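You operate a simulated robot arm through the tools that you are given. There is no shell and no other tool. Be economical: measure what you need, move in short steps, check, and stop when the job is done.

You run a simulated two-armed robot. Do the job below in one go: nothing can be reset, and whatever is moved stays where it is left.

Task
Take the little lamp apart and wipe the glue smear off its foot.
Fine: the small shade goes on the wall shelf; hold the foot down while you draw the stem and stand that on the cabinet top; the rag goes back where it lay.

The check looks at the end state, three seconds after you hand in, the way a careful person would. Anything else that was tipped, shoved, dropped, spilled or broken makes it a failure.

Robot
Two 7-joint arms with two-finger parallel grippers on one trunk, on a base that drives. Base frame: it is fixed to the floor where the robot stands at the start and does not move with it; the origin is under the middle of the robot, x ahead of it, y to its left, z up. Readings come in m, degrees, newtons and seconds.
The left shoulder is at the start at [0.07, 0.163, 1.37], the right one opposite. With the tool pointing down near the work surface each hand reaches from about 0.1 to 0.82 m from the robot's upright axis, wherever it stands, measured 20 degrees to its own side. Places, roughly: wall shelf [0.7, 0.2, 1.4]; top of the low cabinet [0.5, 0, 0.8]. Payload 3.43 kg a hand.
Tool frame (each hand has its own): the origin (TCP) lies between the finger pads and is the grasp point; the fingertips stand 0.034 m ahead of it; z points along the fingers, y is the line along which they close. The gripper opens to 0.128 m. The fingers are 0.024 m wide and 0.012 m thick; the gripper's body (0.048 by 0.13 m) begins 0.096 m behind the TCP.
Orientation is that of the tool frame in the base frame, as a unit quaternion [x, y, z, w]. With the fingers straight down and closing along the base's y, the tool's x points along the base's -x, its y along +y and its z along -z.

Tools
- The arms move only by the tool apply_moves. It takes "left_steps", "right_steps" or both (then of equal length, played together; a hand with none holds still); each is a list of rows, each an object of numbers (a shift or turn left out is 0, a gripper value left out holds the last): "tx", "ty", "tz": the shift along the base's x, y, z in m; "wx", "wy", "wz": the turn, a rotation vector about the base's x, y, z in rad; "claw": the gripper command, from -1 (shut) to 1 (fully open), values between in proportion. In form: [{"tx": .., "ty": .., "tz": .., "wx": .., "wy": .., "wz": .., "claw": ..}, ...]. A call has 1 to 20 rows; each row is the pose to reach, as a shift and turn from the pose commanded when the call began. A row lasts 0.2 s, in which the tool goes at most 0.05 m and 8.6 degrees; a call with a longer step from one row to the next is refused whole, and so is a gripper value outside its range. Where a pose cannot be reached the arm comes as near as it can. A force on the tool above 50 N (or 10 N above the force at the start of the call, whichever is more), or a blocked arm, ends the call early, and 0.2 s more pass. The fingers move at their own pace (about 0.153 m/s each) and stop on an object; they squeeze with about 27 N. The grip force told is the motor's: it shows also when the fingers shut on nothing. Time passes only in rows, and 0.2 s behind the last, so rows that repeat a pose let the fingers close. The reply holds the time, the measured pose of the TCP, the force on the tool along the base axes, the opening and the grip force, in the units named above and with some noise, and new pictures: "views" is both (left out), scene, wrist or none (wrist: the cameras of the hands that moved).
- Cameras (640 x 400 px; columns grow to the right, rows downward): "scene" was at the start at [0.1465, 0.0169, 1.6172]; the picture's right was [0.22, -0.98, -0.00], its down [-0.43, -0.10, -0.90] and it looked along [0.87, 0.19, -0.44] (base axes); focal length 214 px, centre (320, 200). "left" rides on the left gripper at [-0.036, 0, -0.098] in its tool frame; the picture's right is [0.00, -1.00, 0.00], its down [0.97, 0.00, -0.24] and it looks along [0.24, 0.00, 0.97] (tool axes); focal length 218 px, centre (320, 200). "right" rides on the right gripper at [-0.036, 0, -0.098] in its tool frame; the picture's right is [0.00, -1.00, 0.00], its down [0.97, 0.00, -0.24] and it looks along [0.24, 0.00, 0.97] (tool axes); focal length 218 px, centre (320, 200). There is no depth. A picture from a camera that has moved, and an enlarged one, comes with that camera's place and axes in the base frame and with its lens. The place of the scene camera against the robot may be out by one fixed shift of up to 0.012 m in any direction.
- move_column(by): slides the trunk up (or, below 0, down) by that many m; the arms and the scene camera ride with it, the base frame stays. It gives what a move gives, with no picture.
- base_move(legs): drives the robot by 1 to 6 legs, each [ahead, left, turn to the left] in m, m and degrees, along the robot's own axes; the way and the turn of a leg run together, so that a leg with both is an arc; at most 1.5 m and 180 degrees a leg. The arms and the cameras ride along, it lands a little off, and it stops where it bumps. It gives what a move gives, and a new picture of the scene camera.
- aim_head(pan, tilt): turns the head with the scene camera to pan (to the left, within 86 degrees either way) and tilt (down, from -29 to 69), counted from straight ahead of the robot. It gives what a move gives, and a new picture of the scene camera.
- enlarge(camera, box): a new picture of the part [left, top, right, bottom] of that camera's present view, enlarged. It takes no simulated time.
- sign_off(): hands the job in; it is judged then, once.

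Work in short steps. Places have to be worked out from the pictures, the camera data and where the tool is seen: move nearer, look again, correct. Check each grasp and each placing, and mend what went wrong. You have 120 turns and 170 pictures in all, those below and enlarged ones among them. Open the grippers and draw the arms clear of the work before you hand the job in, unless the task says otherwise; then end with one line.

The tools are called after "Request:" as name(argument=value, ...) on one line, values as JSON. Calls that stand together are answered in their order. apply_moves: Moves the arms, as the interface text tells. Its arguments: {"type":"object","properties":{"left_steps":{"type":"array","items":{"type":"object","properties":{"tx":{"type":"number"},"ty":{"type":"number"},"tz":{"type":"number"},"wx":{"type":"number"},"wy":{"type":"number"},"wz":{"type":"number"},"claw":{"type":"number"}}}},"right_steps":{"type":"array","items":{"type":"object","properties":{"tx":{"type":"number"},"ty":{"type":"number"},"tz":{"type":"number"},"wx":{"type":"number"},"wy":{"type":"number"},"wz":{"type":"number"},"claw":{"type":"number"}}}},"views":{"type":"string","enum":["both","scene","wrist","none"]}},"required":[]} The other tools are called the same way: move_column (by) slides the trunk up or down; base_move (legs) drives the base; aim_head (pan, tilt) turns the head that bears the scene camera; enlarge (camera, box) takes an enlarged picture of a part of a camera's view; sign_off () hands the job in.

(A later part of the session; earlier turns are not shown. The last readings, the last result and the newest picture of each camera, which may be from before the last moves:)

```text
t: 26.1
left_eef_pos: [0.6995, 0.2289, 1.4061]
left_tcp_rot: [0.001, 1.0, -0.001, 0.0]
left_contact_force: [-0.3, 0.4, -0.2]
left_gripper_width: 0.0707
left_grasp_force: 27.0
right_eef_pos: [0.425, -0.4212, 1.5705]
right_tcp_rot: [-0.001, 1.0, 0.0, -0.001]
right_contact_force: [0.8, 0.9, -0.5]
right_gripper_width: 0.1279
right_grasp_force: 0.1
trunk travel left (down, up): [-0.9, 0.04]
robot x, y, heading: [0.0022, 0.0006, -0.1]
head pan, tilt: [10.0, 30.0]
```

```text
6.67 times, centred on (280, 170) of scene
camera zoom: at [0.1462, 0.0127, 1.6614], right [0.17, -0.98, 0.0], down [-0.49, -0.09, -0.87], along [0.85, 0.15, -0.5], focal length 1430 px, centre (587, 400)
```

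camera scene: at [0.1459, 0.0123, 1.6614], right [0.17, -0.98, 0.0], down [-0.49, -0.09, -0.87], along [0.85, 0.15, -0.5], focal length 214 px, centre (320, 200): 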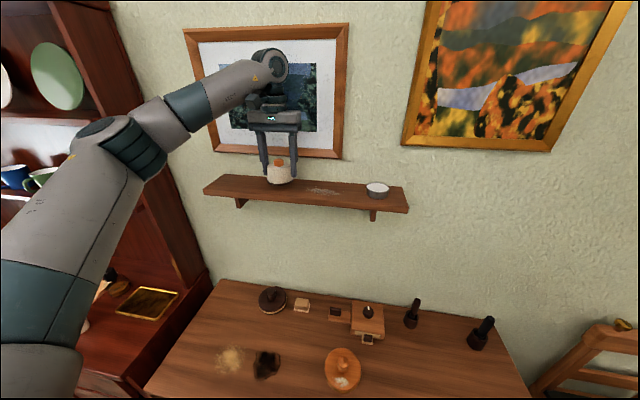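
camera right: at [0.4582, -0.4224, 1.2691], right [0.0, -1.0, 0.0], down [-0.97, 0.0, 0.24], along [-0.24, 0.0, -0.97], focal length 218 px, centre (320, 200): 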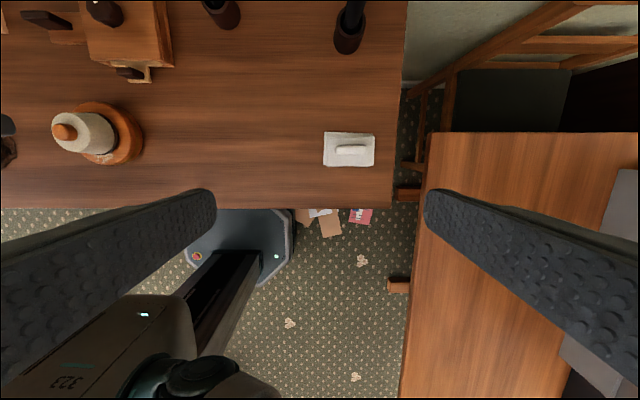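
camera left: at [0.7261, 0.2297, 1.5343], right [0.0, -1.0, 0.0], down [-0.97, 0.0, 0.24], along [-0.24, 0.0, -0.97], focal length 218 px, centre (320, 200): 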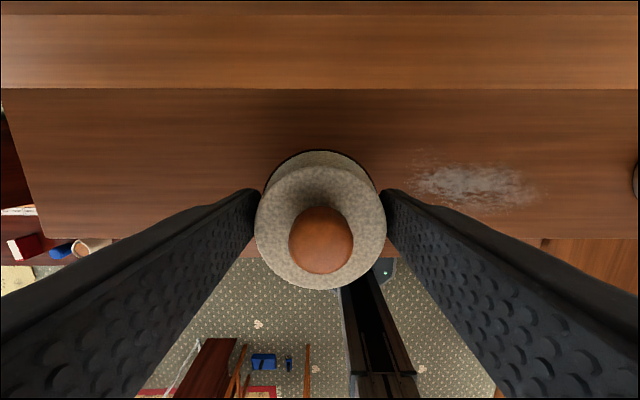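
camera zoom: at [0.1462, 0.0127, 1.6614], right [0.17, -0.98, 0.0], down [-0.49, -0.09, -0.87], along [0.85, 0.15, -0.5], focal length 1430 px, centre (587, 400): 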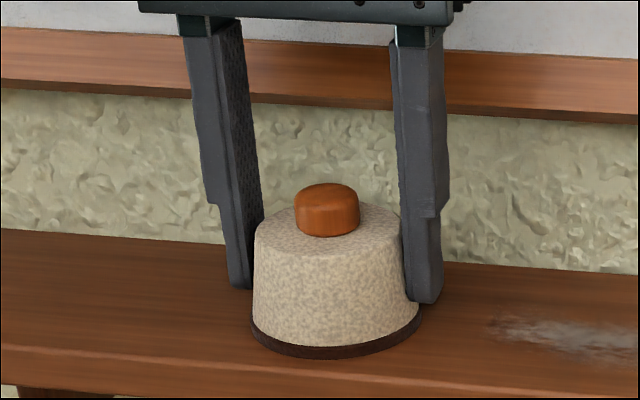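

Request:
apply_moves(left_steps=[{"tz": -0.001}, {"tz": -0.002}, {"tz": -0.003}, {"tz": -0.003}], views="none")

Request:
enlarge(camera="scene", box=[240, 140, 320, 200])

```text
t: 27.1
left_eef_pos: [0.6997, 0.2293, 1.407]
left_tcp_rot: [-0.001, 1.0, -0.001, 0.002]
left_contact_force: [9.3, 3.6, 22.6]
left_gripper_width: 0.0708
left_grasp_force: 27.2
right_eef_pos: [0.4229, -0.4218, 1.57]
right_tcp_rot: [0.0, 1.0, 0.0, 0.0]
right_contact_force: [0.6, 0.0, 0.9]
right_gripper_width: 0.128
right_grasp_force: 0.0
trunk travel left (down, up): [-0.9, 0.04]
robot x, y, heading: [-0.0005, 0.003, 0.1]
head pan, tilt: [10.0, 30.0]
```

```text
6.67 times, centred on (280, 170) of scene
camera zoom: at [0.1453, 0.0127, 1.6617], right [0.17, -0.98, 0.0], down [-0.49, -0.09, -0.87], along [0.85, 0.15, -0.5], focal length 1430 px, centre (587, 400)
```

zoom: 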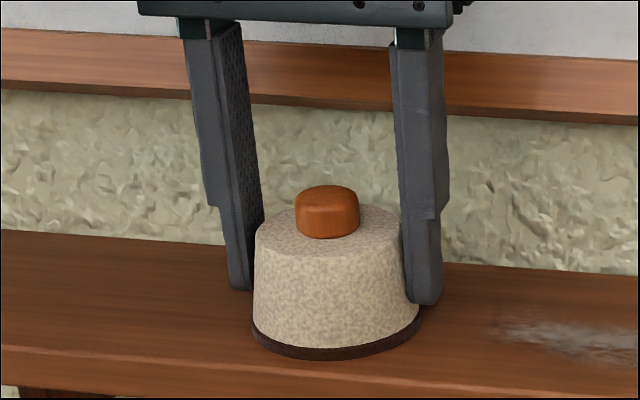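

Contact: 22 N upward. I ease the pressure back, then open and watch the shade stay.

Request:
apply_moves(left_steps=[{"tz": 0.002}, {"tz": 0.002}, {"tz": 0.002, "claw": 0.4}, {"tz": 0.002, "claw": 0.9}, {"tz": 0.002, "claw": 0.9}], views="none")

Request:
enlarge(camera="scene", box=[220, 120, 340, 200])

```text
t: 28.3
left_eef_pos: [0.6992, 0.2291, 1.4063]
left_tcp_rot: [0.0, 1.0, -0.001, -0.001]
left_contact_force: [-0.2, 0.2, 0.5]
left_gripper_width: 0.1218
left_grasp_force: 0.0
right_eef_pos: [0.4243, -0.4221, 1.57]
right_tcp_rot: [-0.001, 1.0, 0.0, 0.0]
right_contact_force: [0.4, 0.2, 0.6]
right_gripper_width: 0.128
right_grasp_force: 0.1
trunk travel left (down, up): [-0.9, 0.04]
robot x, y, heading: [0.0014, 0.0014, 0.1]
head pan, tilt: [10.0, 30.0]
```

```text
5.00 times, centred on (280, 160) of scene
camera zoom: at [0.146, 0.0127, 1.6613], right [0.17, -0.98, 0.0], down [-0.49, -0.09, -0.87], along [0.85, 0.15, -0.5], focal length 1072 px, centre (520, 400)
```

zoom: 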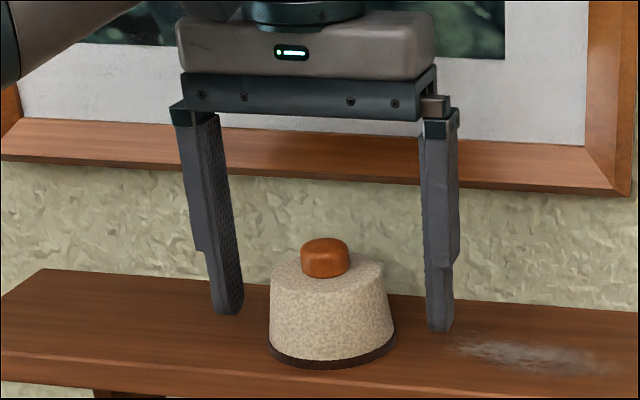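

The shade stands on the shelf. I lift the left hand clear and draw back, then lower the trunk.

Request:
apply_moves(left_steps=[{"tz": 0.04}, {"tz": 0.08}, {"tz": 0.1}, {"tx": -0.04, "tz": 0.1}, {"tx": -0.09, "tz": 0.1}, {"tx": -0.14, "tz": 0.1}, {"tx": -0.19, "tz": 0.1}, {"tx": -0.24, "tz": 0.1}, {"tx": -0.28, "tz": 0.1}, {"tx": -0.31, "tz": 0.1}], views="scene")

Request:
move_column(by=-0.4)

Request:
aim_head(pan=0, tilt=45)

```text
t: 30.5
left_eef_pos: [0.3892, 0.2309, 1.5061]
left_tcp_rot: [-0.001, 1.0, 0.0, 0.0]
left_contact_force: [0.6, 0.1, -0.1]
left_gripper_width: 0.1215
left_grasp_force: 0.1
right_eef_pos: [0.4233, -0.4217, 1.571]
right_tcp_rot: [0.0, 1.0, 0.001, -0.001]
right_contact_force: [-0.4, 0.2, 0.0]
right_gripper_width: 0.1281
right_grasp_force: 0.1
trunk travel left (down, up): [-0.9, 0.04]
robot x, y, heading: [0.0017, 0.0009, 0.0]
head pan, tilt: [10.0, 30.0]
camera scene: at [0.1456, 0.0127, 1.6614], right [0.17, -0.98, 0.0], down [-0.49, -0.09, -0.87], along [0.85, 0.15, -0.5], focal length 214 px, centre (320, 200)
```

scene: 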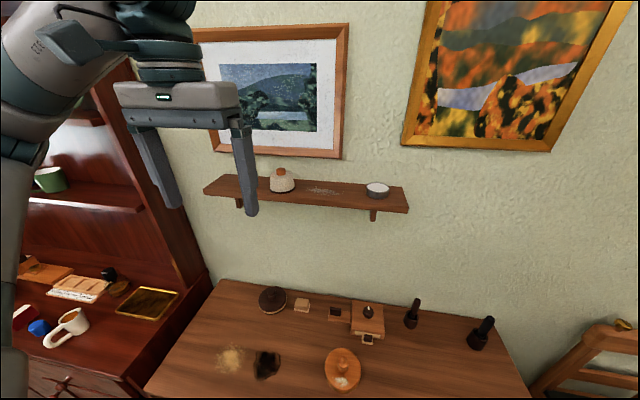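

```text
t: 34.3
left_eef_pos: [0.3891, 0.2293, 1.107]
left_tcp_rot: [-0.001, 1.0, -0.001, 0.0]
left_contact_force: [0.0, -0.5, -0.5]
left_gripper_width: 0.1218
left_grasp_force: 0.1
right_eef_pos: [0.4235, -0.4208, 1.1704]
right_tcp_rot: [0.0, 1.0, 0.0, 0.0]
right_contact_force: [-0.4, 1.1, -0.6]
right_gripper_width: 0.128
right_grasp_force: 0.1
trunk travel left (down, up): [-0.5, 0.44]
robot x, y, heading: [0.0013, 0.0023, -0.0]
head pan, tilt: [10.0, 30.0]
```

```text
t: 35.1
left_eef_pos: [0.3901, 0.2295, 1.1065]
left_tcp_rot: [0.001, 1.0, -0.001, 0.0]
left_contact_force: [0.2, 0.3, -0.8]
left_gripper_width: 0.1214
left_grasp_force: 0.2
right_eef_pos: [0.4238, -0.422, 1.1708]
right_tcp_rot: [0.0, 1.0, -0.001, 0.0]
right_contact_force: [-0.6, -0.1, 0.1]
right_gripper_width: 0.1281
right_grasp_force: 0.1
trunk travel left (down, up): [-0.5, 0.44]
robot x, y, heading: [0.0008, -0.0008, 0.1]
head pan, tilt: [0.0, 45.0]
camera scene: at [0.1382, -0.0029, 1.2388], right [0.0, -1.0, 0.0], down [-0.71, 0.0, -0.71], along [0.71, 0.0, -0.71], focal length 214 px, centre (320, 200)
```

scene: 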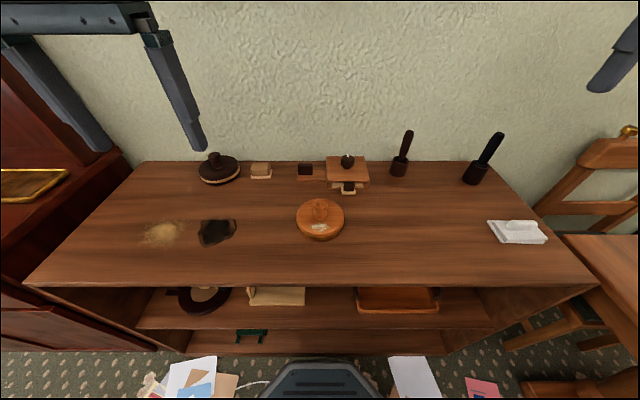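

Shade done. Now I turn the right hand 90° (fingers to close along x) and bring it near, while the left closes and tilts so it can press on the left part of the foot.

Request:
apply_moves(left_steps=[{"wx": -0.06, "claw": -1}, {"wx": -0.12, "tx": 0.01}, {"wx": -0.18, "tx": 0.02, "ty": -0.01, "tz": -0.02}, {"wx": -0.24, "tx": 0.03, "ty": -0.02, "tz": -0.04}, {"wx": -0.3, "tx": 0.04, "ty": -0.03, "tz": -0.06}, {"wx": -0.36, "tx": 0.05, "ty": -0.045, "tz": -0.08}, {"wx": -0.42, "tx": 0.06, "ty": -0.06, "tz": -0.1}, {"wx": -0.48, "tx": 0.07, "ty": -0.07, "tz": -0.12}, {"wx": -0.54, "tx": 0.08, "ty": -0.08, "tz": -0.13}, {"wx": -0.6, "tx": 0.09, "ty": -0.09, "tz": -0.14}, {"wx": -0.62, "tx": 0.093, "ty": -0.09, "tz": -0.14}], right_steps=[{"wz": -0.143}, {"wz": -0.286, "ty": 0.02}, {"wz": -0.428, "ty": 0.04, "tx": 0.01}, {"wz": -0.571, "ty": 0.06, "tx": 0.02}, {"wz": -0.714, "ty": 0.08, "tx": 0.03}, {"wz": -0.857, "ty": 0.1, "tx": 0.04, "tz": -0.02}, {"wz": -1.0, "ty": 0.13, "tx": 0.05, "tz": -0.03}, {"wz": -1.142, "ty": 0.16, "tx": 0.059, "tz": -0.04}, {"wz": -1.285, "ty": 0.19, "tx": 0.059, "tz": -0.05}, {"wz": -1.428, "ty": 0.21, "tx": 0.059, "tz": -0.06}, {"wz": -1.571, "ty": 0.222, "tx": 0.059, "tz": -0.07}], views="both")

```text
t: 37.5
left_eef_pos: [0.4833, 0.1403, 0.9667]
left_tcp_rot: [0.001, 0.952, -0.305, -0.001]
left_contact_force: [-0.6, -0.6, 0.9]
left_gripper_width: 0.0001
left_grasp_force: 26.9
right_eef_pos: [0.4836, -0.1986, 1.0997]
right_tcp_rot: [0.708, 0.706, 0.0, 0.0]
right_contact_force: [-0.5, -0.4, -0.1]
right_gripper_width: 0.1281
right_grasp_force: 0.1
trunk travel left (down, up): [-0.5, 0.44]
robot x, y, heading: [0.0017, -0.0029, 0.2]
head pan, tilt: [0.0, 45.0]
camera scene: at [0.1383, -0.0026, 1.2388], right [0.0, -1.0, 0.0], down [-0.71, 0.0, -0.71], along [0.71, 0.0, -0.71], focal length 214 px, centre (320, 200)
camera right: at [0.4825, -0.2352, 1.1984], right [-1.0, 0.0, 0.0], down [0.0, 0.97, 0.24], along [0.0, 0.24, -0.97], focal length 218 px, centre (320, 200)
camera left: at [0.5195, 0.1967, 1.0459], right [0.0, -0.81, 0.58], down [-0.97, 0.14, 0.2], along [-0.24, -0.57, -0.79], focal length 218 px, centre (320, 200)
```

scene: 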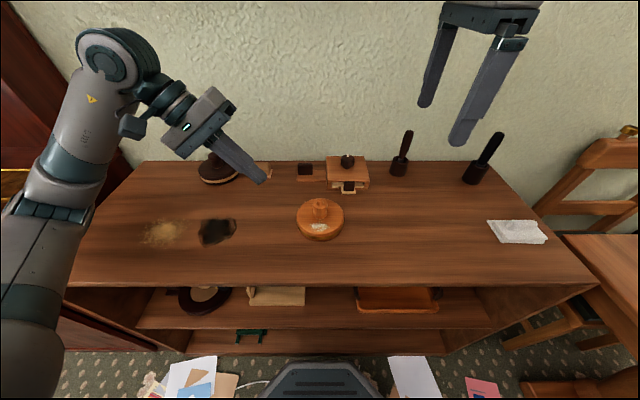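
right: 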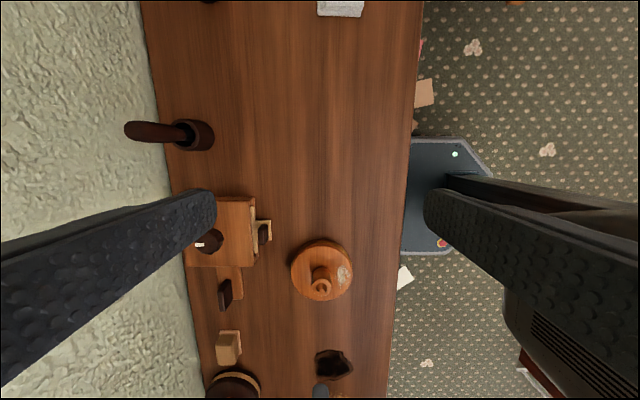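
left: 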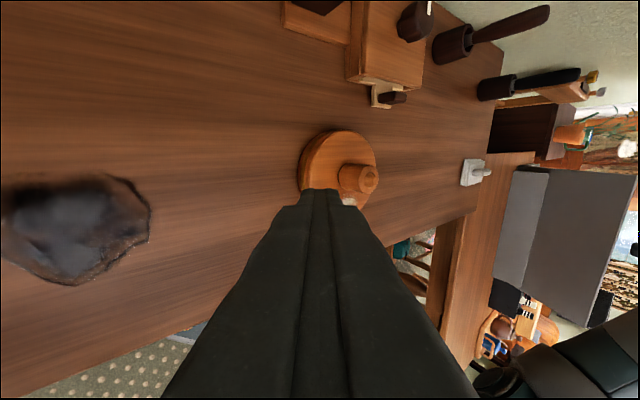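

Both hands ready. I bring the right hand over the stem at hover height, half open.

Request:
apply_moves(right_steps=[{"ty": 0.04, "tz": -0.02, "claw": 0.1}, {"ty": 0.08, "tz": -0.05}, {"ty": 0.12, "tz": -0.08}, {"ty": 0.16, "tz": -0.11}, {"ty": 0.199, "tz": -0.135}, {"ty": 0.199, "tz": -0.135}], views="both")

Request:
enlarge(camera="right", box=[240, 120, 400, 280])

```text
t: 38.9
left_eef_pos: [0.4822, 0.1379, 0.9675]
left_tcp_rot: [0.001, 0.952, -0.305, 0.0]
left_contact_force: [0.2, 0.5, -0.4]
left_gripper_width: 0.0
left_grasp_force: 27.1
right_eef_pos: [0.4838, -0.0012, 0.964]
right_tcp_rot: [0.707, 0.707, 0.0, 0.0]
right_contact_force: [0.3, -0.9, -0.5]
right_gripper_width: 0.0704
right_grasp_force: 0.0
trunk travel left (down, up): [-0.5, 0.44]
robot x, y, heading: [-0.0006, -0.0009, 0.0]
head pan, tilt: [0.0, 45.0]
camera scene: at [0.1381, -0.0042, 1.2388], right [0.0, -1.0, 0.0], down [-0.71, 0.0, -0.71], along [0.71, 0.0, -0.71], focal length 214 px, centre (320, 200)
camera right: at [0.4823, -0.0372, 1.0627], right [-1.0, 0.0, 0.0], down [0.0, 0.97, 0.24], along [0.0, 0.24, -0.97], focal length 218 px, centre (320, 200)
```

scene: 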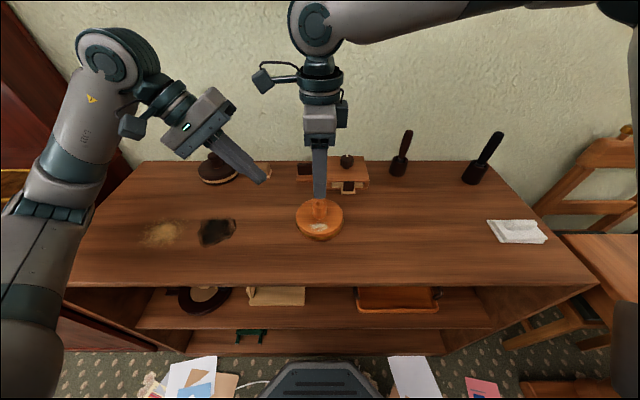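
right: 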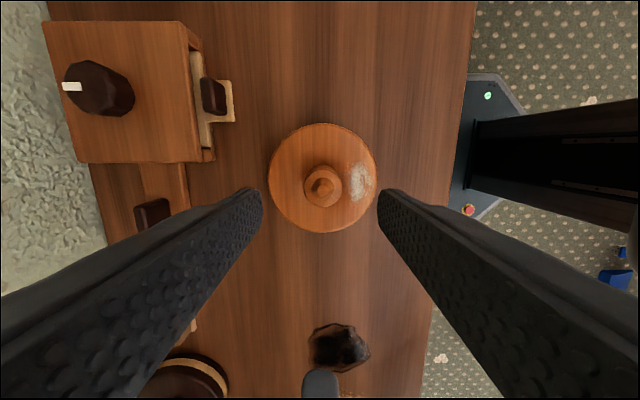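

```text
2.50 times, centred on (320, 200) of right
camera zoom: at [0.4823, -0.0372, 1.0627], right [-1.0, 0.0, 0.0], down [0.0, 0.97, 0.24], along [0.0, 0.24, -0.97], focal length 546 px, centre (320, 200)
```

zoom: 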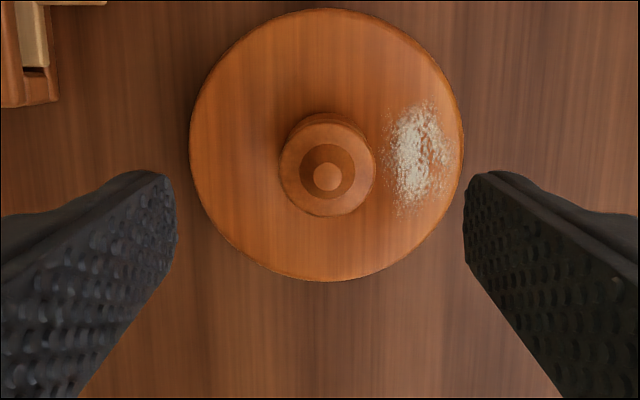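

The stem is at about [0.480, -0.001]. I bring the left fingertips down toward the left part of the foot, stopping just above it.

Request:
apply_moves(left_steps=[{"ty": -0.03, "tz": -0.02, "tx": -0.001}, {"ty": -0.06, "tz": -0.045, "tx": -0.001}, {"ty": -0.08, "tz": -0.075, "tx": -0.001}, {"ty": -0.081, "tz": -0.09, "tx": -0.001}, {"ty": -0.081, "tz": -0.1, "tx": -0.001}, {"ty": -0.081, "tz": -0.1, "tx": -0.001}], right_steps=[{"tx": -0.003}, {"tx": -0.003}, {"tx": -0.003}, {"tx": -0.003}, {"tx": -0.003}, {"tx": -0.003}], views="both")

Request:
enlarge(camera="scene", box=[260, 160, 380, 250])

```text
t: 40.3
left_eef_pos: [0.4839, 0.0526, 0.8732]
left_tcp_rot: [0.003, 0.953, -0.302, 0.006]
left_contact_force: [0.1, -0.4, -0.1]
left_gripper_width: 0.0
left_grasp_force: 26.8
right_eef_pos: [0.4812, -0.0068, 0.9665]
right_tcp_rot: [0.708, 0.706, 0.003, -0.002]
right_contact_force: [0.6, 0.7, -0.5]
right_gripper_width: 0.0703
right_grasp_force: 0.1
trunk travel left (down, up): [-0.5, 0.44]
robot x, y, heading: [0.0008, 0.0034, 0.0]
head pan, tilt: [0.0, 45.0]
camera scene: at [0.1393, -0.0105, 1.24], right [0.0, -1.0, -0.01], down [-0.71, 0.01, -0.71], along [0.71, 0.0, -0.71], focal length 214 px, centre (320, 200)
camera right: at [0.4805, -0.0439, 1.064], right [-1.0, 0.0, 0.0], down [0.0, 0.97, 0.25], along [0.0, 0.25, -0.97], focal length 218 px, centre (320, 200)
camera left: at [0.5203, 0.1092, 0.9534], right [-0.01, -0.82, 0.58], down [-0.97, 0.14, 0.18], along [-0.23, -0.56, -0.8], focal length 218 px, centre (320, 200)
```

scene: 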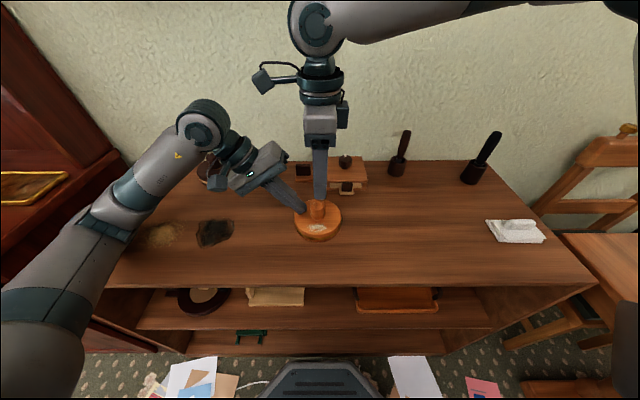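
right: 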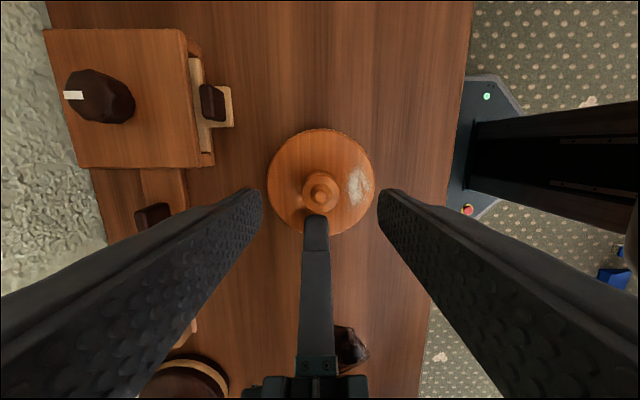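
left: 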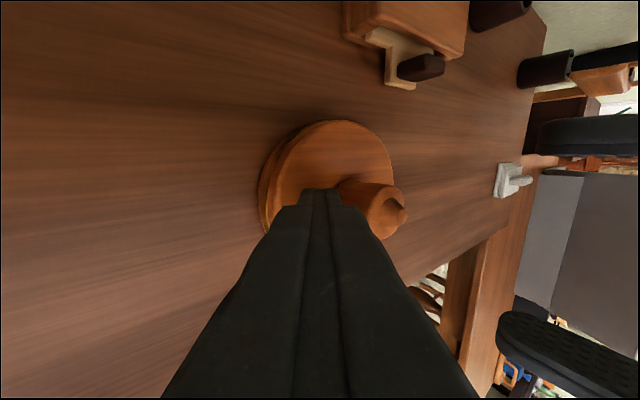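

```text
4.44 times, centred on (320, 205) of scene
camera zoom: at [0.1393, -0.0105, 1.24], right [0.0, -1.0, -0.01], down [-0.71, 0.01, -0.71], along [0.71, 0.0, -0.71], focal length 953 px, centre (320, 178)
```

zoom: 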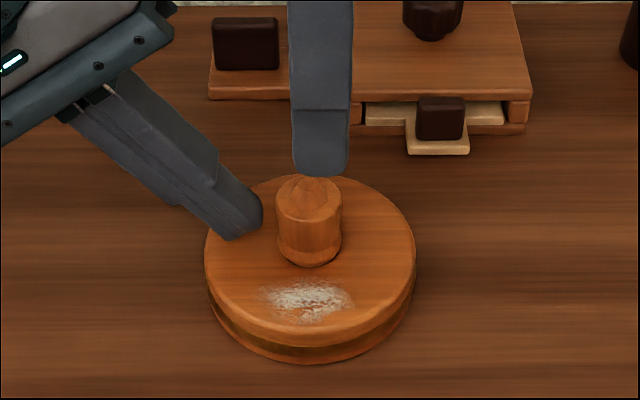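

The readings and the scene camera have shifted together (right hand moved 6 mm unbidden, camera tilted), so the left elbow is probably leaning on the cabinet. I back the left hand off along the same path and look.

Request:
apply_moves(left_steps=[{"tz": 0.01}, {"tz": 0.025, "ty": 0.001}, {"tz": 0.055, "ty": 0.021}, {"tz": 0.08, "ty": 0.051}, {"tz": 0.1, "ty": 0.081}, {"tz": 0.1, "ty": 0.081}], views="scene")

Request:
aim_head(pan=40, tilt=50)

```text
t: 41.7
left_eef_pos: [0.4823, 0.1402, 0.9677]
left_tcp_rot: [0.0, 0.952, -0.305, 0.0]
left_contact_force: [0.3, -0.1, -0.3]
left_gripper_width: 0.0001
left_grasp_force: 27.6
right_eef_pos: [0.4807, -0.0018, 0.9648]
right_tcp_rot: [0.707, 0.707, 0.001, 0.0]
right_contact_force: [-0.4, 0.2, -0.2]
right_gripper_width: 0.0703
right_grasp_force: 0.1
trunk travel left (down, up): [-0.5, 0.44]
robot x, y, heading: [-0.0003, -0.0009, 0.2]
head pan, tilt: [0.0, 45.0]
camera scene: at [0.1386, -0.003, 1.2387], right [0.0, -1.0, 0.0], down [-0.71, 0.0, -0.71], along [0.71, 0.0, -0.71], focal length 214 px, centre (320, 200)
```

scene: 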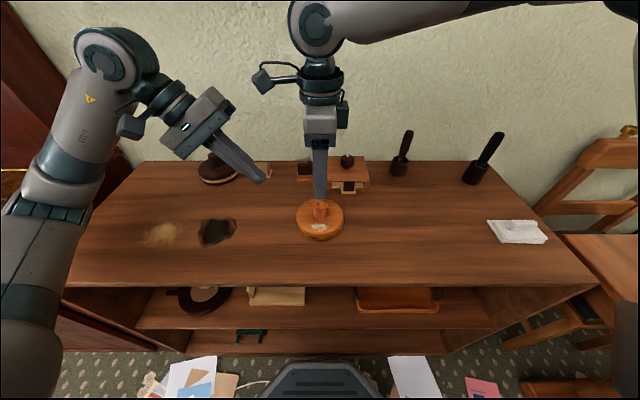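

```text
t: 42.7
left_eef_pos: [0.4803, 0.1397, 0.9667]
left_tcp_rot: [-0.001, 0.952, -0.306, 0.001]
left_contact_force: [-0.3, -1.0, -0.6]
left_gripper_width: 0.0002
left_grasp_force: 26.9
right_eef_pos: [0.48, -0.0001, 0.9649]
right_tcp_rot: [0.707, 0.707, 0.0, 0.0]
right_contact_force: [-0.1, -0.2, -1.1]
right_gripper_width: 0.0703
right_grasp_force: 0.1
trunk travel left (down, up): [-0.5, 0.44]
robot x, y, heading: [0.0025, 0.0025, 0.0]
head pan, tilt: [40.0, 50.0]
camera scene: at [0.1159, 0.0466, 1.2319], right [0.64, -0.77, 0.0], down [-0.59, -0.49, -0.64], along [0.49, 0.41, -0.77], focal length 214 px, centre (320, 200)
```

scene: 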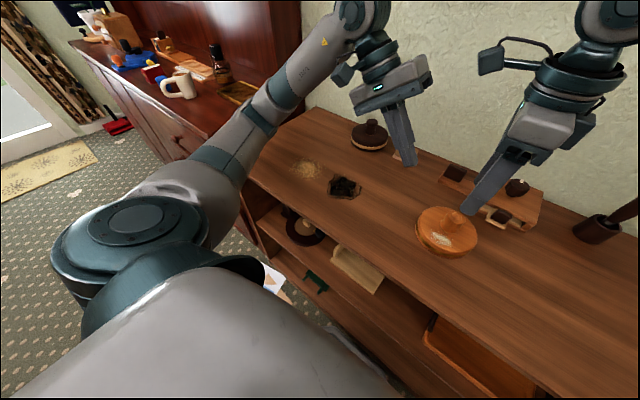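

It recovered to the old pose; nothing looks moved. I raise the trunk by 0.25 so the elbows stay above the cabinet, then lower the hands again.

Request:
move_column(by=0.25)

Request:
apply_moves(left_steps=[{"tz": -0.04}, {"tz": -0.08}, {"tz": -0.12}, {"tz": -0.16}, {"tz": -0.2}, {"tz": -0.23}, {"tz": -0.24}], right_steps=[{"tz": -0.04}, {"tz": -0.08}, {"tz": -0.12}, {"tz": -0.16}, {"tz": -0.2}, {"tz": -0.23}, {"tz": -0.25}], views="none")

Request:
aim_head(pan=10, tilt=55)

```text
t: 45.3
left_eef_pos: [0.4805, 0.1392, 1.2182]
left_tcp_rot: [-0.001, 0.952, -0.306, -0.001]
left_contact_force: [0.6, -0.3, 0.0]
left_gripper_width: 0.0002
left_grasp_force: 26.7
right_eef_pos: [0.4787, -0.0002, 1.2146]
right_tcp_rot: [0.708, 0.707, 0.0, 0.001]
right_contact_force: [0.3, -0.8, 0.8]
right_gripper_width: 0.0704
right_grasp_force: 0.1
trunk travel left (down, up): [-0.75, 0.19]
robot x, y, heading: [0.0003, 0.0009, 0.2]
head pan, tilt: [40.0, 50.0]
```

```text
t: 46.9
left_eef_pos: [0.4825, 0.1403, 0.9748]
left_tcp_rot: [-0.001, 0.952, -0.306, -0.001]
left_contact_force: [0.3, -0.5, -0.3]
left_gripper_width: 0.0
left_grasp_force: 26.7
right_eef_pos: [0.4797, 0.0005, 0.9632]
right_tcp_rot: [0.707, 0.707, 0.0, 0.0]
right_contact_force: [-0.8, 0.3, 0.4]
right_gripper_width: 0.0704
right_grasp_force: 0.0
trunk travel left (down, up): [-0.75, 0.19]
robot x, y, heading: [-0.0023, 0.0005, 0.2]
head pan, tilt: [40.0, 50.0]
```

```text
t: 47.9
left_eef_pos: [0.4832, 0.1392, 0.9758]
left_tcp_rot: [0.0, 0.952, -0.306, 0.001]
left_contact_force: [-0.6, -0.2, 0.1]
left_gripper_width: 0.0
left_grasp_force: 26.7
right_eef_pos: [0.4792, -0.0006, 0.9642]
right_tcp_rot: [0.707, 0.707, 0.0, 0.0]
right_contact_force: [0.1, -0.1, 0.0]
right_gripper_width: 0.0702
right_grasp_force: 0.0
trunk travel left (down, up): [-0.75, 0.19]
robot x, y, heading: [-0.0044, 0.0032, 0.1]
head pan, tilt: [10.0, 55.0]
camera scene: at [0.128, 0.0099, 1.4754], right [0.17, -0.98, 0.0], down [-0.81, -0.14, -0.57], along [0.56, 0.1, -0.82], focal length 214 px, centre (320, 200)
```

scene: 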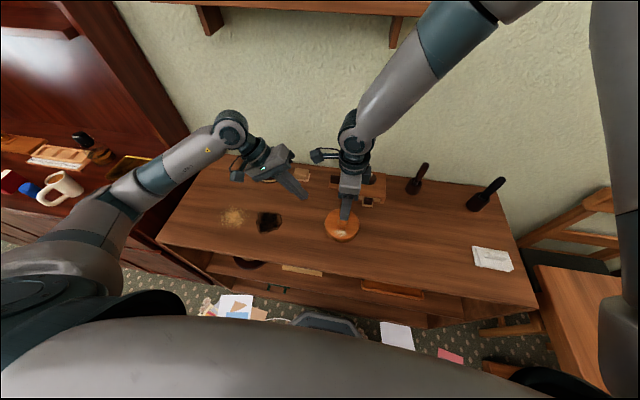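

Arms are now well clear. I bring the left fingertips down again to just above the foot's left side.

Request:
apply_moves(left_steps=[{"ty": -0.03, "tz": -0.03}, {"ty": -0.06, "tz": -0.06}, {"ty": -0.083, "tz": -0.085}, {"ty": -0.083, "tz": -0.1}, {"ty": -0.083, "tz": -0.107}, {"ty": -0.083, "tz": -0.107}], views="scene")

Request:
enlarge(camera="scene", box=[280, 160, 400, 260])

```text
t: 49.3
left_eef_pos: [0.4814, 0.0553, 0.8699]
left_tcp_rot: [0.0, 0.952, -0.307, -0.001]
left_contact_force: [0.4, -0.1, 0.1]
left_gripper_width: 0.0
left_grasp_force: 27.2
right_eef_pos: [0.4795, -0.0014, 0.9644]
right_tcp_rot: [0.707, 0.707, 0.0, 0.0]
right_contact_force: [-0.4, 0.7, -0.8]
right_gripper_width: 0.0702
right_grasp_force: 0.0
trunk travel left (down, up): [-0.75, 0.19]
robot x, y, heading: [0.0029, -0.0016, 0.1]
head pan, tilt: [10.0, 55.0]
camera scene: at [0.128, 0.0096, 1.4753], right [0.17, -0.98, 0.0], down [-0.81, -0.14, -0.57], along [0.56, 0.1, -0.82], focal length 214 px, centre (320, 200)
```

scene: 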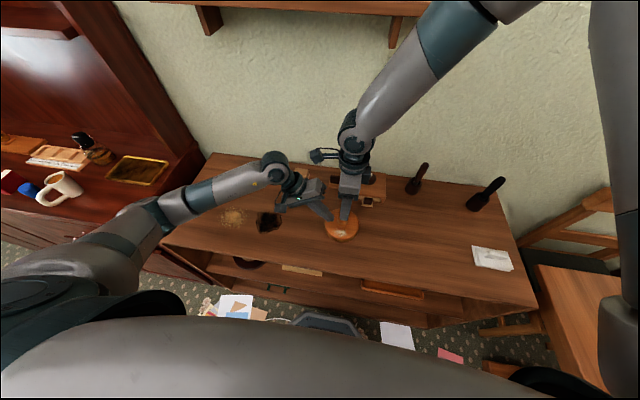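

```text
4.00 times, centred on (340, 210) of scene
camera zoom: at [0.128, 0.0096, 1.4753], right [0.17, -0.98, 0.0], down [-0.81, -0.14, -0.57], along [0.56, 0.1, -0.82], focal length 858 px, centre (240, 160)
```

zoom: 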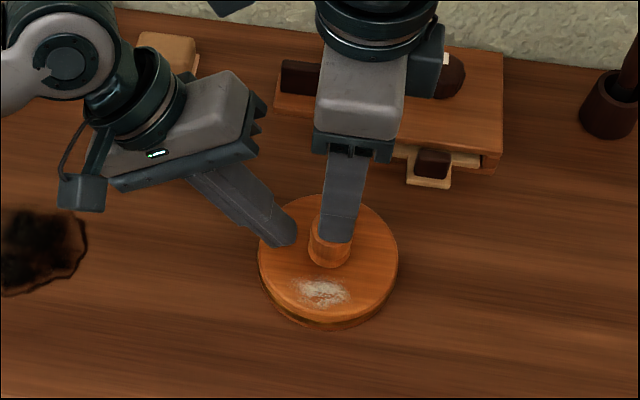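

Clear between the hands. I lower the right hand around the stem, while the left presses slightly down onto the foot.

Request:
apply_moves(right_steps=[{"tz": -0.03}, {"tz": -0.06}, {"tz": -0.085}, {"tz": -0.095}, {"tz": -0.095}, {"tz": -0.095}], left_steps=[{"tz": -0.003}, {"tz": -0.006}, {"tz": -0.008}, {"tz": -0.01}, {"tz": -0.012}, {"tz": -0.012}], views="wrist")

Request:
enlarge(camera="scene", box=[280, 160, 400, 260])

```text
t: 50.1
left_eef_pos: [0.4811, 0.0554, 0.8675]
left_tcp_rot: [0.0, 0.951, -0.308, 0.004]
left_contact_force: [-3.3, 4.2, 9.9]
left_gripper_width: 0.0001
left_grasp_force: 26.9
right_eef_pos: [0.508, 0.0088, 0.9044]
right_tcp_rot: [0.705, 0.71, -0.004, -0.004]
right_contact_force: [-4.8, -4.4, 23.4]
right_gripper_width: 0.0737
right_grasp_force: 3.3
right hand out of reach, approached as far as the arm can: row 1, 2, 3, 4
trunk travel left (down, up): [-0.75, 0.19]
robot x, y, heading: [0.0029, 0.0042, 0.1]
head pan, tilt: [10.0, 55.0]
stopped in row 4 (right hand): the force on the tool passed its limit (the readings are from after the stop); the commanded pose is now the measured one
camera right: at [0.5084, -0.0277, 1.0039], right [-1.0, 0.0, 0.01], down [0.0, 0.97, 0.24], along [-0.01, 0.24, -0.97], focal length 218 px, centre (320, 200)
camera left: at [0.5172, 0.1138, 0.9465], right [0.0, -0.81, 0.59], down [-0.97, 0.14, 0.19], along [-0.23, -0.57, -0.79], focal length 218 px, centre (320, 200)
```

right: 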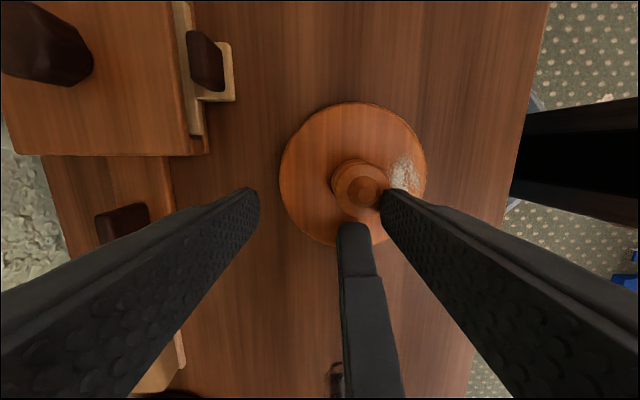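
left: 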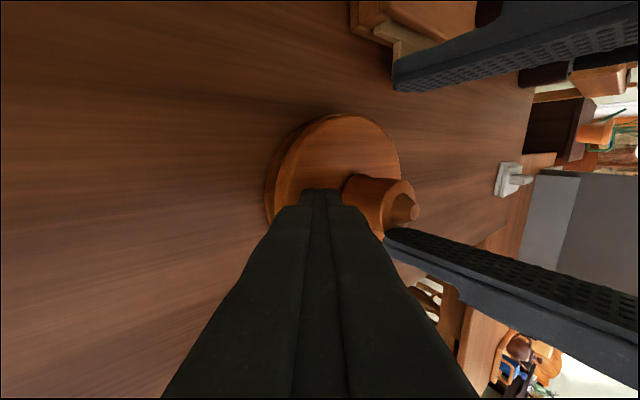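

```text
4.00 times, centred on (340, 210) of scene
camera zoom: at [0.1238, 0.0098, 1.4761], right [0.17, -0.98, 0.0], down [-0.81, -0.14, -0.58], along [0.57, 0.1, -0.82], focal length 858 px, centre (240, 160)
```

zoom: 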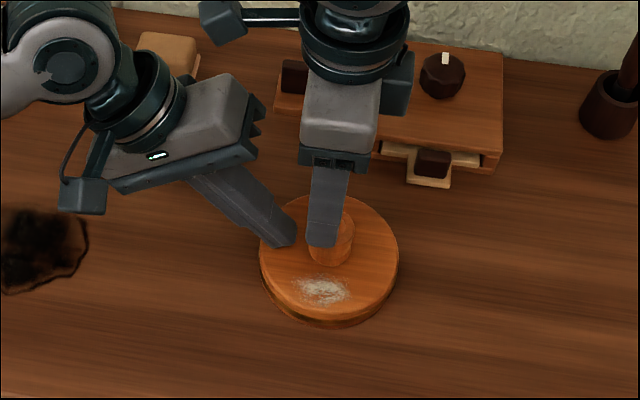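

The right arm ran out of reach in this twist and drifted, with a finger resting on the stem. I lift the right hand straight up and ease the left off before changing anything.

Request:
apply_moves(right_steps=[{"tz": 0.02}, {"tz": 0.05}, {"tz": 0.08, "tx": -0.01}, {"tz": 0.1, "tx": -0.02}, {"tz": 0.12, "tx": -0.028}, {"tz": 0.12, "tx": -0.028}], left_steps=[{"tz": 0.0}, {"tz": 0.01}, {"tz": 0.02}, {"tz": 0.03, "ty": 0.02}, {"tz": 0.05, "ty": 0.04}, {"tz": 0.07, "ty": 0.06}], views="scene")

Request:
enlarge(camera="right", box=[220, 100, 420, 260])

```text
t: 51.5
left_eef_pos: [0.4831, 0.1175, 0.9356]
left_tcp_rot: [-0.001, 0.951, -0.308, 0.003]
left_contact_force: [-0.2, -0.3, -0.6]
left_gripper_width: 0.0
left_grasp_force: 26.7
right_eef_pos: [0.4819, 0.0095, 1.0225]
right_tcp_rot: [0.705, 0.709, -0.005, -0.004]
right_contact_force: [-0.8, -0.6, 0.0]
right_gripper_width: 0.0703
right_grasp_force: 0.1
trunk travel left (down, up): [-0.75, 0.19]
robot x, y, heading: [-0.0028, -0.0018, -0.1]
head pan, tilt: [10.0, 55.0]
camera scene: at [0.1275, 0.0106, 1.4753], right [0.17, -0.98, 0.0], down [-0.81, -0.14, -0.57], along [0.56, 0.1, -0.82], focal length 214 px, centre (320, 200)
```

scene: 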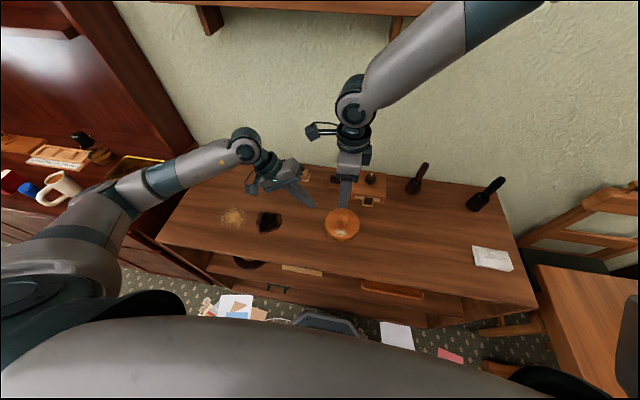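

```text
2.50 times, centred on (320, 180) of right
camera zoom: at [0.4829, -0.0275, 1.1212], right [-1.0, -0.01, 0.01], down [0.0, 0.97, 0.24], along [-0.02, 0.24, -0.97], focal length 546 px, centre (320, 250)
```

zoom: 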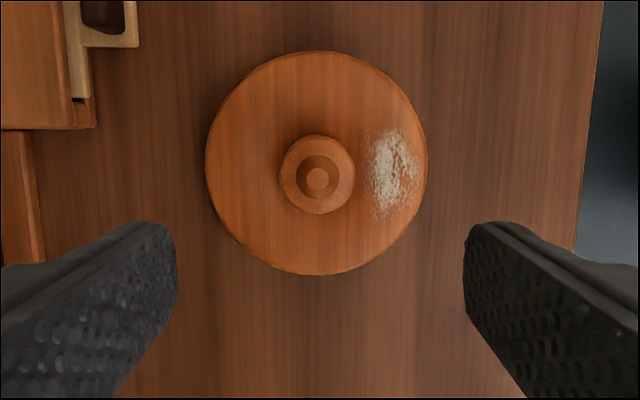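

The foot and stem are unmoved. I raise both hands, lower the trunk 0.12 for a better right-arm posture, and test the reach beside the foot rather than over it.

Request:
apply_moves(right_steps=[{"tz": 0.04, "ty": -0.03, "wy": -0.0127}, {"tz": 0.08, "ty": -0.06, "wy": -0.0127}, {"tz": 0.12, "ty": -0.11, "wy": -0.0127}], left_steps=[{"tz": 0.04}, {"tz": 0.08}, {"tz": 0.12}], views="none")

Request:
move_column(by=-0.12)

Request:
apply_moves(right_steps=[{"tz": -0.03}, {"tz": -0.06}, {"tz": -0.09}, {"tz": -0.12}, {"tz": -0.14}, {"tz": -0.15}], views="scene")

```text
refused: row 3 steps farther than a row can; nothing moved
```

```text
t: 52.7
left_eef_pos: [0.4819, 0.1159, 0.8326]
left_tcp_rot: [0.001, 0.95, -0.311, 0.004]
left_contact_force: [-6.7, 6.0, 8.6]
left_gripper_width: 0.0
left_grasp_force: 27.0
right_eef_pos: [0.4815, 0.0086, 0.9158]
right_tcp_rot: [0.705, 0.709, -0.006, -0.005]
right_contact_force: [0.5, -1.4, 0.1]
right_gripper_width: 0.0704
right_grasp_force: 0.1
trunk travel left (down, up): [-0.643, 0.297]
robot x, y, heading: [-0.0011, -0.0023, -0.1]
head pan, tilt: [10.0, 55.0]
stopped: the force on the tool passed its limit (the readings are from after the stop); the commanded pose is now the measured one
```

```text
t: 53.3
left_eef_pos: [0.4835, 0.1159, 0.8343]
left_tcp_rot: [0.0, 0.951, -0.31, 0.004]
left_contact_force: [-1.6, 2.6, 4.4]
left_gripper_width: 0.0
left_grasp_force: 26.6
right_eef_pos: [0.486, 0.0091, 0.869]
right_tcp_rot: [0.705, 0.709, -0.001, -0.002]
right_contact_force: [-4.1, -2.0, 15.7]
right_gripper_width: 0.0682
right_grasp_force: 0.0
trunk travel left (down, up): [-0.643, 0.297]
robot x, y, heading: [0.0013, 0.0034, 0.0]
head pan, tilt: [10.0, 55.0]
stopped in row 2 (right hand): the force on the tool passed its limit (the readings are from after the stop); the commanded pose is now the measured one
camera scene: at [0.1268, 0.0098, 1.3687], right [0.17, -0.98, 0.0], down [-0.81, -0.14, -0.57], along [0.57, 0.1, -0.82], focal length 214 px, centre (320, 200)
```

scene: 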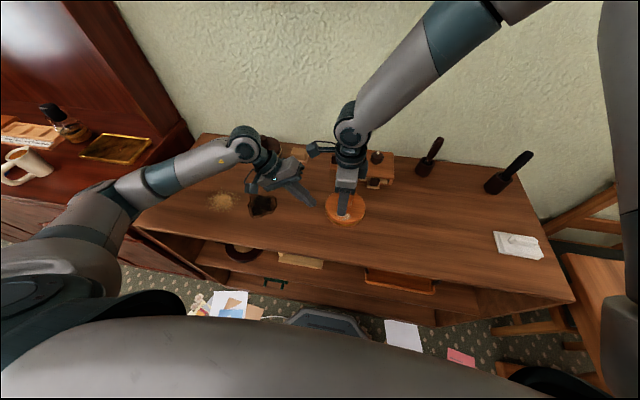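

I should not have chained those calls: the left touched the table and the right came down around the stem. I look before moving.

Request:
enlarge(camera="scene", box=[270, 120, 410, 240])

Request:
enlarge(camera="right", box=[200, 60, 480, 260])

Request:
enlarge(camera="left", box=[200, 80, 480, 260])

```text
3.33 times, centred on (340, 180) of scene
camera zoom: at [0.1268, 0.0098, 1.3687], right [0.17, -0.98, 0.0], down [-0.81, -0.14, -0.57], along [0.57, 0.1, -0.82], focal length 715 px, centre (253, 267)
```

zoom: 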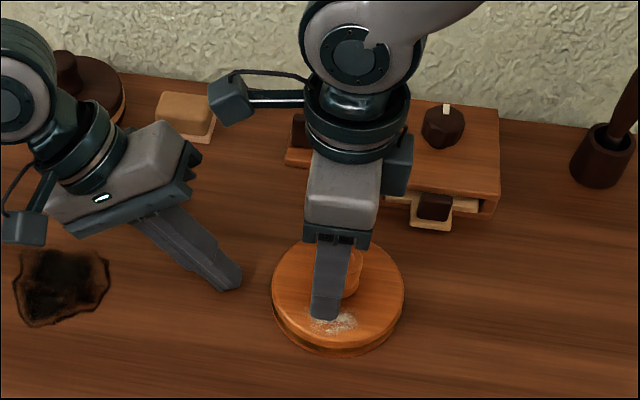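

```text
2.00 times, centred on (340, 160) of right
camera zoom: at [0.4857, -0.0275, 0.9665], right [-1.0, 0.0, 0.0], down [0.0, 0.97, 0.24], along [-0.01, 0.24, -0.97], focal length 436 px, centre (280, 280)
```

zoom: 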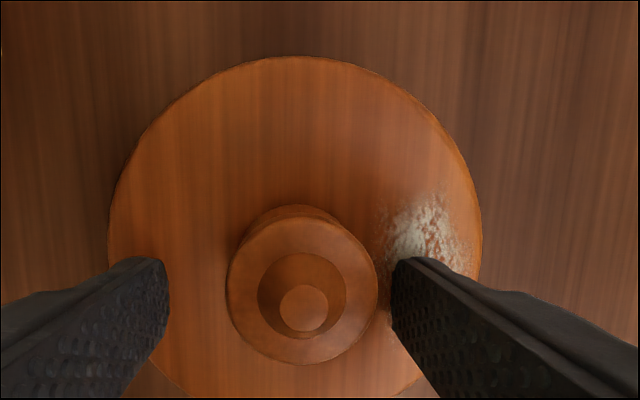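

```text
2.22 times, centred on (340, 170) of left
camera zoom: at [0.5186, 0.1738, 0.9124], right [0.0, -0.81, 0.59], down [-0.97, 0.14, 0.18], along [-0.23, -0.57, -0.79], focal length 485 px, centre (276, 267)
```

zoom: 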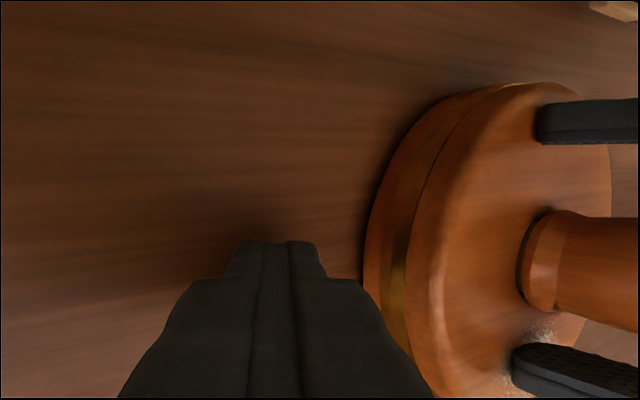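

No harm: the right fingertips rest lightly on the foot, straddling the stem; the foot top is thus at about 0.835. I lift the right 4 mm and centre it on the stem, and bring the left up and over to just above the foot's left side.

Request:
apply_moves(right_steps=[{"tz": 0.005}, {"tz": 0.005, "ty": -0.005, "tx": -0.003}, {"tz": 0.005, "ty": -0.0095, "tx": -0.005}, {"tz": 0.005, "ty": -0.0095, "tx": -0.005}, {"tz": 0.005, "ty": -0.0095, "tx": -0.005}, {"tz": 0.005, "ty": -0.0095, "tx": -0.005}], left_steps=[{"tz": 0.03}, {"tz": 0.07}, {"tz": 0.07, "ty": -0.03}, {"tz": 0.07, "ty": -0.059}, {"tz": 0.05, "ty": -0.059}, {"tz": 0.042, "ty": -0.059}], views="none")

Request:
enlarge(camera="right", box=[200, 60, 480, 260])

Request:
enlarge(camera="scene", box=[270, 120, 410, 240])

```text
t: 54.3
left_eef_pos: [0.4872, 0.0733, 0.9004]
left_tcp_rot: [-0.005, 0.953, -0.304, 0.004]
left_contact_force: [0.9, 4.6, -3.8]
left_gripper_width: 0.0
left_grasp_force: 26.4
right_eef_pos: [0.4823, -0.01, 0.8712]
right_tcp_rot: [0.709, 0.705, -0.008, 0.002]
right_contact_force: [-0.3, -4.7, 3.0]
right_gripper_width: 0.0702
right_grasp_force: 0.0
trunk travel left (down, up): [-0.643, 0.297]
robot x, y, heading: [-0.0003, 0.0039, 0.2]
head pan, tilt: [10.0, 55.0]
stopped in row 4 (left hand): the force on the tool passed its limit (the readings are from after the stop); the commanded pose is now the measured one
```

```text
2.00 times, centred on (340, 160) of right
camera zoom: at [0.4832, -0.0451, 0.9695], right [-1.0, 0.01, 0.01], down [0.01, 0.97, 0.23], along [-0.01, 0.23, -0.97], focal length 436 px, centre (280, 280)
```

zoom: 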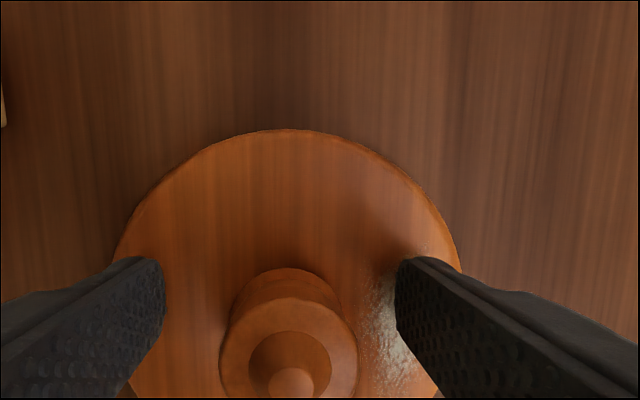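

```text
3.33 times, centred on (340, 180) of scene
camera zoom: at [0.1285, 0.009, 1.3686], right [0.17, -0.98, 0.0], down [-0.81, -0.14, -0.57], along [0.56, 0.1, -0.82], focal length 715 px, centre (253, 267)
```

zoom: 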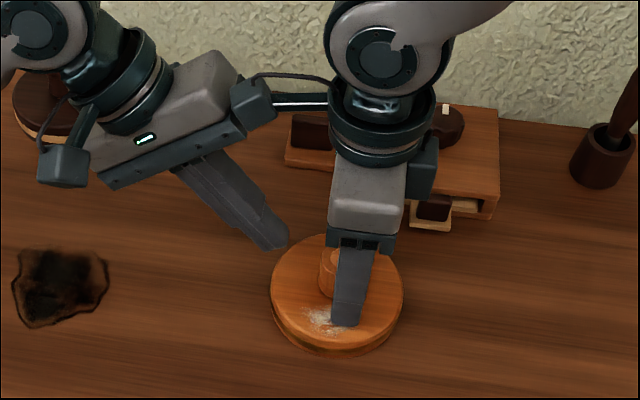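

The left hand's housing met the bracket that sticks out from the right wrist. I back the left off, then tilt it flatter (about 60°) so it comes in under that bracket, and recentre the right on the stem.

Request:
apply_moves(left_steps=[{"ty": 0.03, "tz": 0.01}, {"ty": 0.06, "tz": 0.03}, {"ty": 0.09, "tz": 0.03, "wx": -0.1}, {"ty": 0.1, "tz": 0.03, "wx": -0.22}, {"ty": 0.1, "tz": 0.03, "wx": -0.34}, {"ty": 0.1, "tz": 0.03, "wx": -0.45}], right_steps=[{"tz": 0.003}, {"tz": 0.003}, {"tz": 0.003, "ty": 0.005, "wx": 0.014, "wy": -0.008}, {"tz": 0.003, "ty": 0.009, "wx": 0.014, "wy": -0.008}, {"tz": 0.003, "ty": 0.009, "wx": 0.014, "wy": -0.008}, {"tz": 0.003, "ty": 0.009, "wx": 0.014, "wy": -0.008}], views="scene")

Request:
enlarge(camera="right", box=[200, 60, 480, 260])

Request:
enlarge(camera="scene", box=[230, 100, 410, 240])

```text
t: 55.7
left_eef_pos: [0.4871, 0.1748, 0.9313]
left_tcp_rot: [-0.005, 0.86, -0.511, 0.004]
left_contact_force: [0.3, 0.1, 0.8]
left_gripper_width: 0.0
left_grasp_force: 26.9
right_eef_pos: [0.4821, 0.0004, 0.8736]
right_tcp_rot: [0.71, 0.705, 0.0, 0.0]
right_contact_force: [0.2, -0.5, 0.5]
right_gripper_width: 0.0707
right_grasp_force: 0.0
trunk travel left (down, up): [-0.643, 0.297]
robot x, y, heading: [-0.0001, 0.0008, -0.2]
head pan, tilt: [10.0, 55.0]
camera scene: at [0.1281, 0.0106, 1.3686], right [0.17, -0.98, 0.0], down [-0.81, -0.14, -0.57], along [0.56, 0.1, -0.82], focal length 214 px, centre (320, 200)
```

scene: 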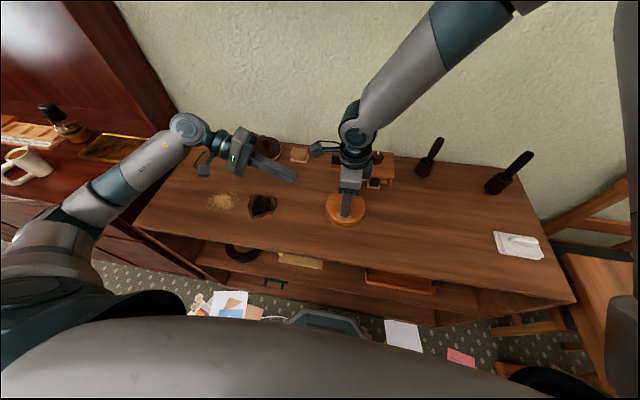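

```text
2.00 times, centred on (340, 160) of right
camera zoom: at [0.4819, -0.0362, 0.972], right [-1.0, 0.01, 0.0], down [0.0, 0.97, 0.24], along [0.0, 0.24, -0.97], focal length 436 px, centre (280, 280)
```

zoom: 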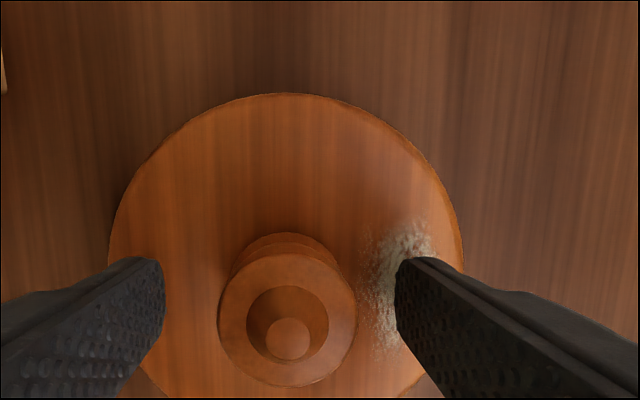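

```text
2.86 times, centred on (320, 170) of scene
camera zoom: at [0.1281, 0.0106, 1.3686], right [0.17, -0.98, 0.0], down [-0.81, -0.14, -0.57], along [0.56, 0.1, -0.82], focal length 613 px, centre (320, 286)
```

zoom: 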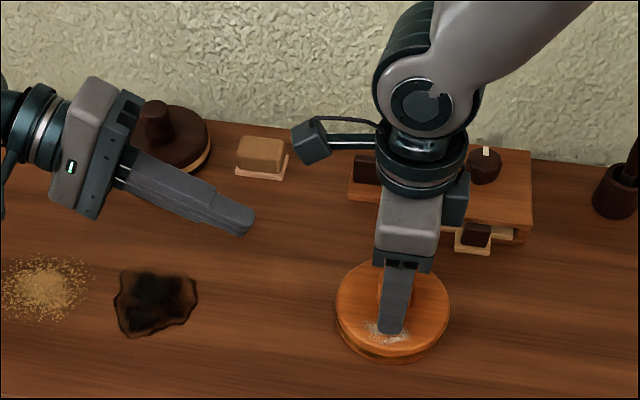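

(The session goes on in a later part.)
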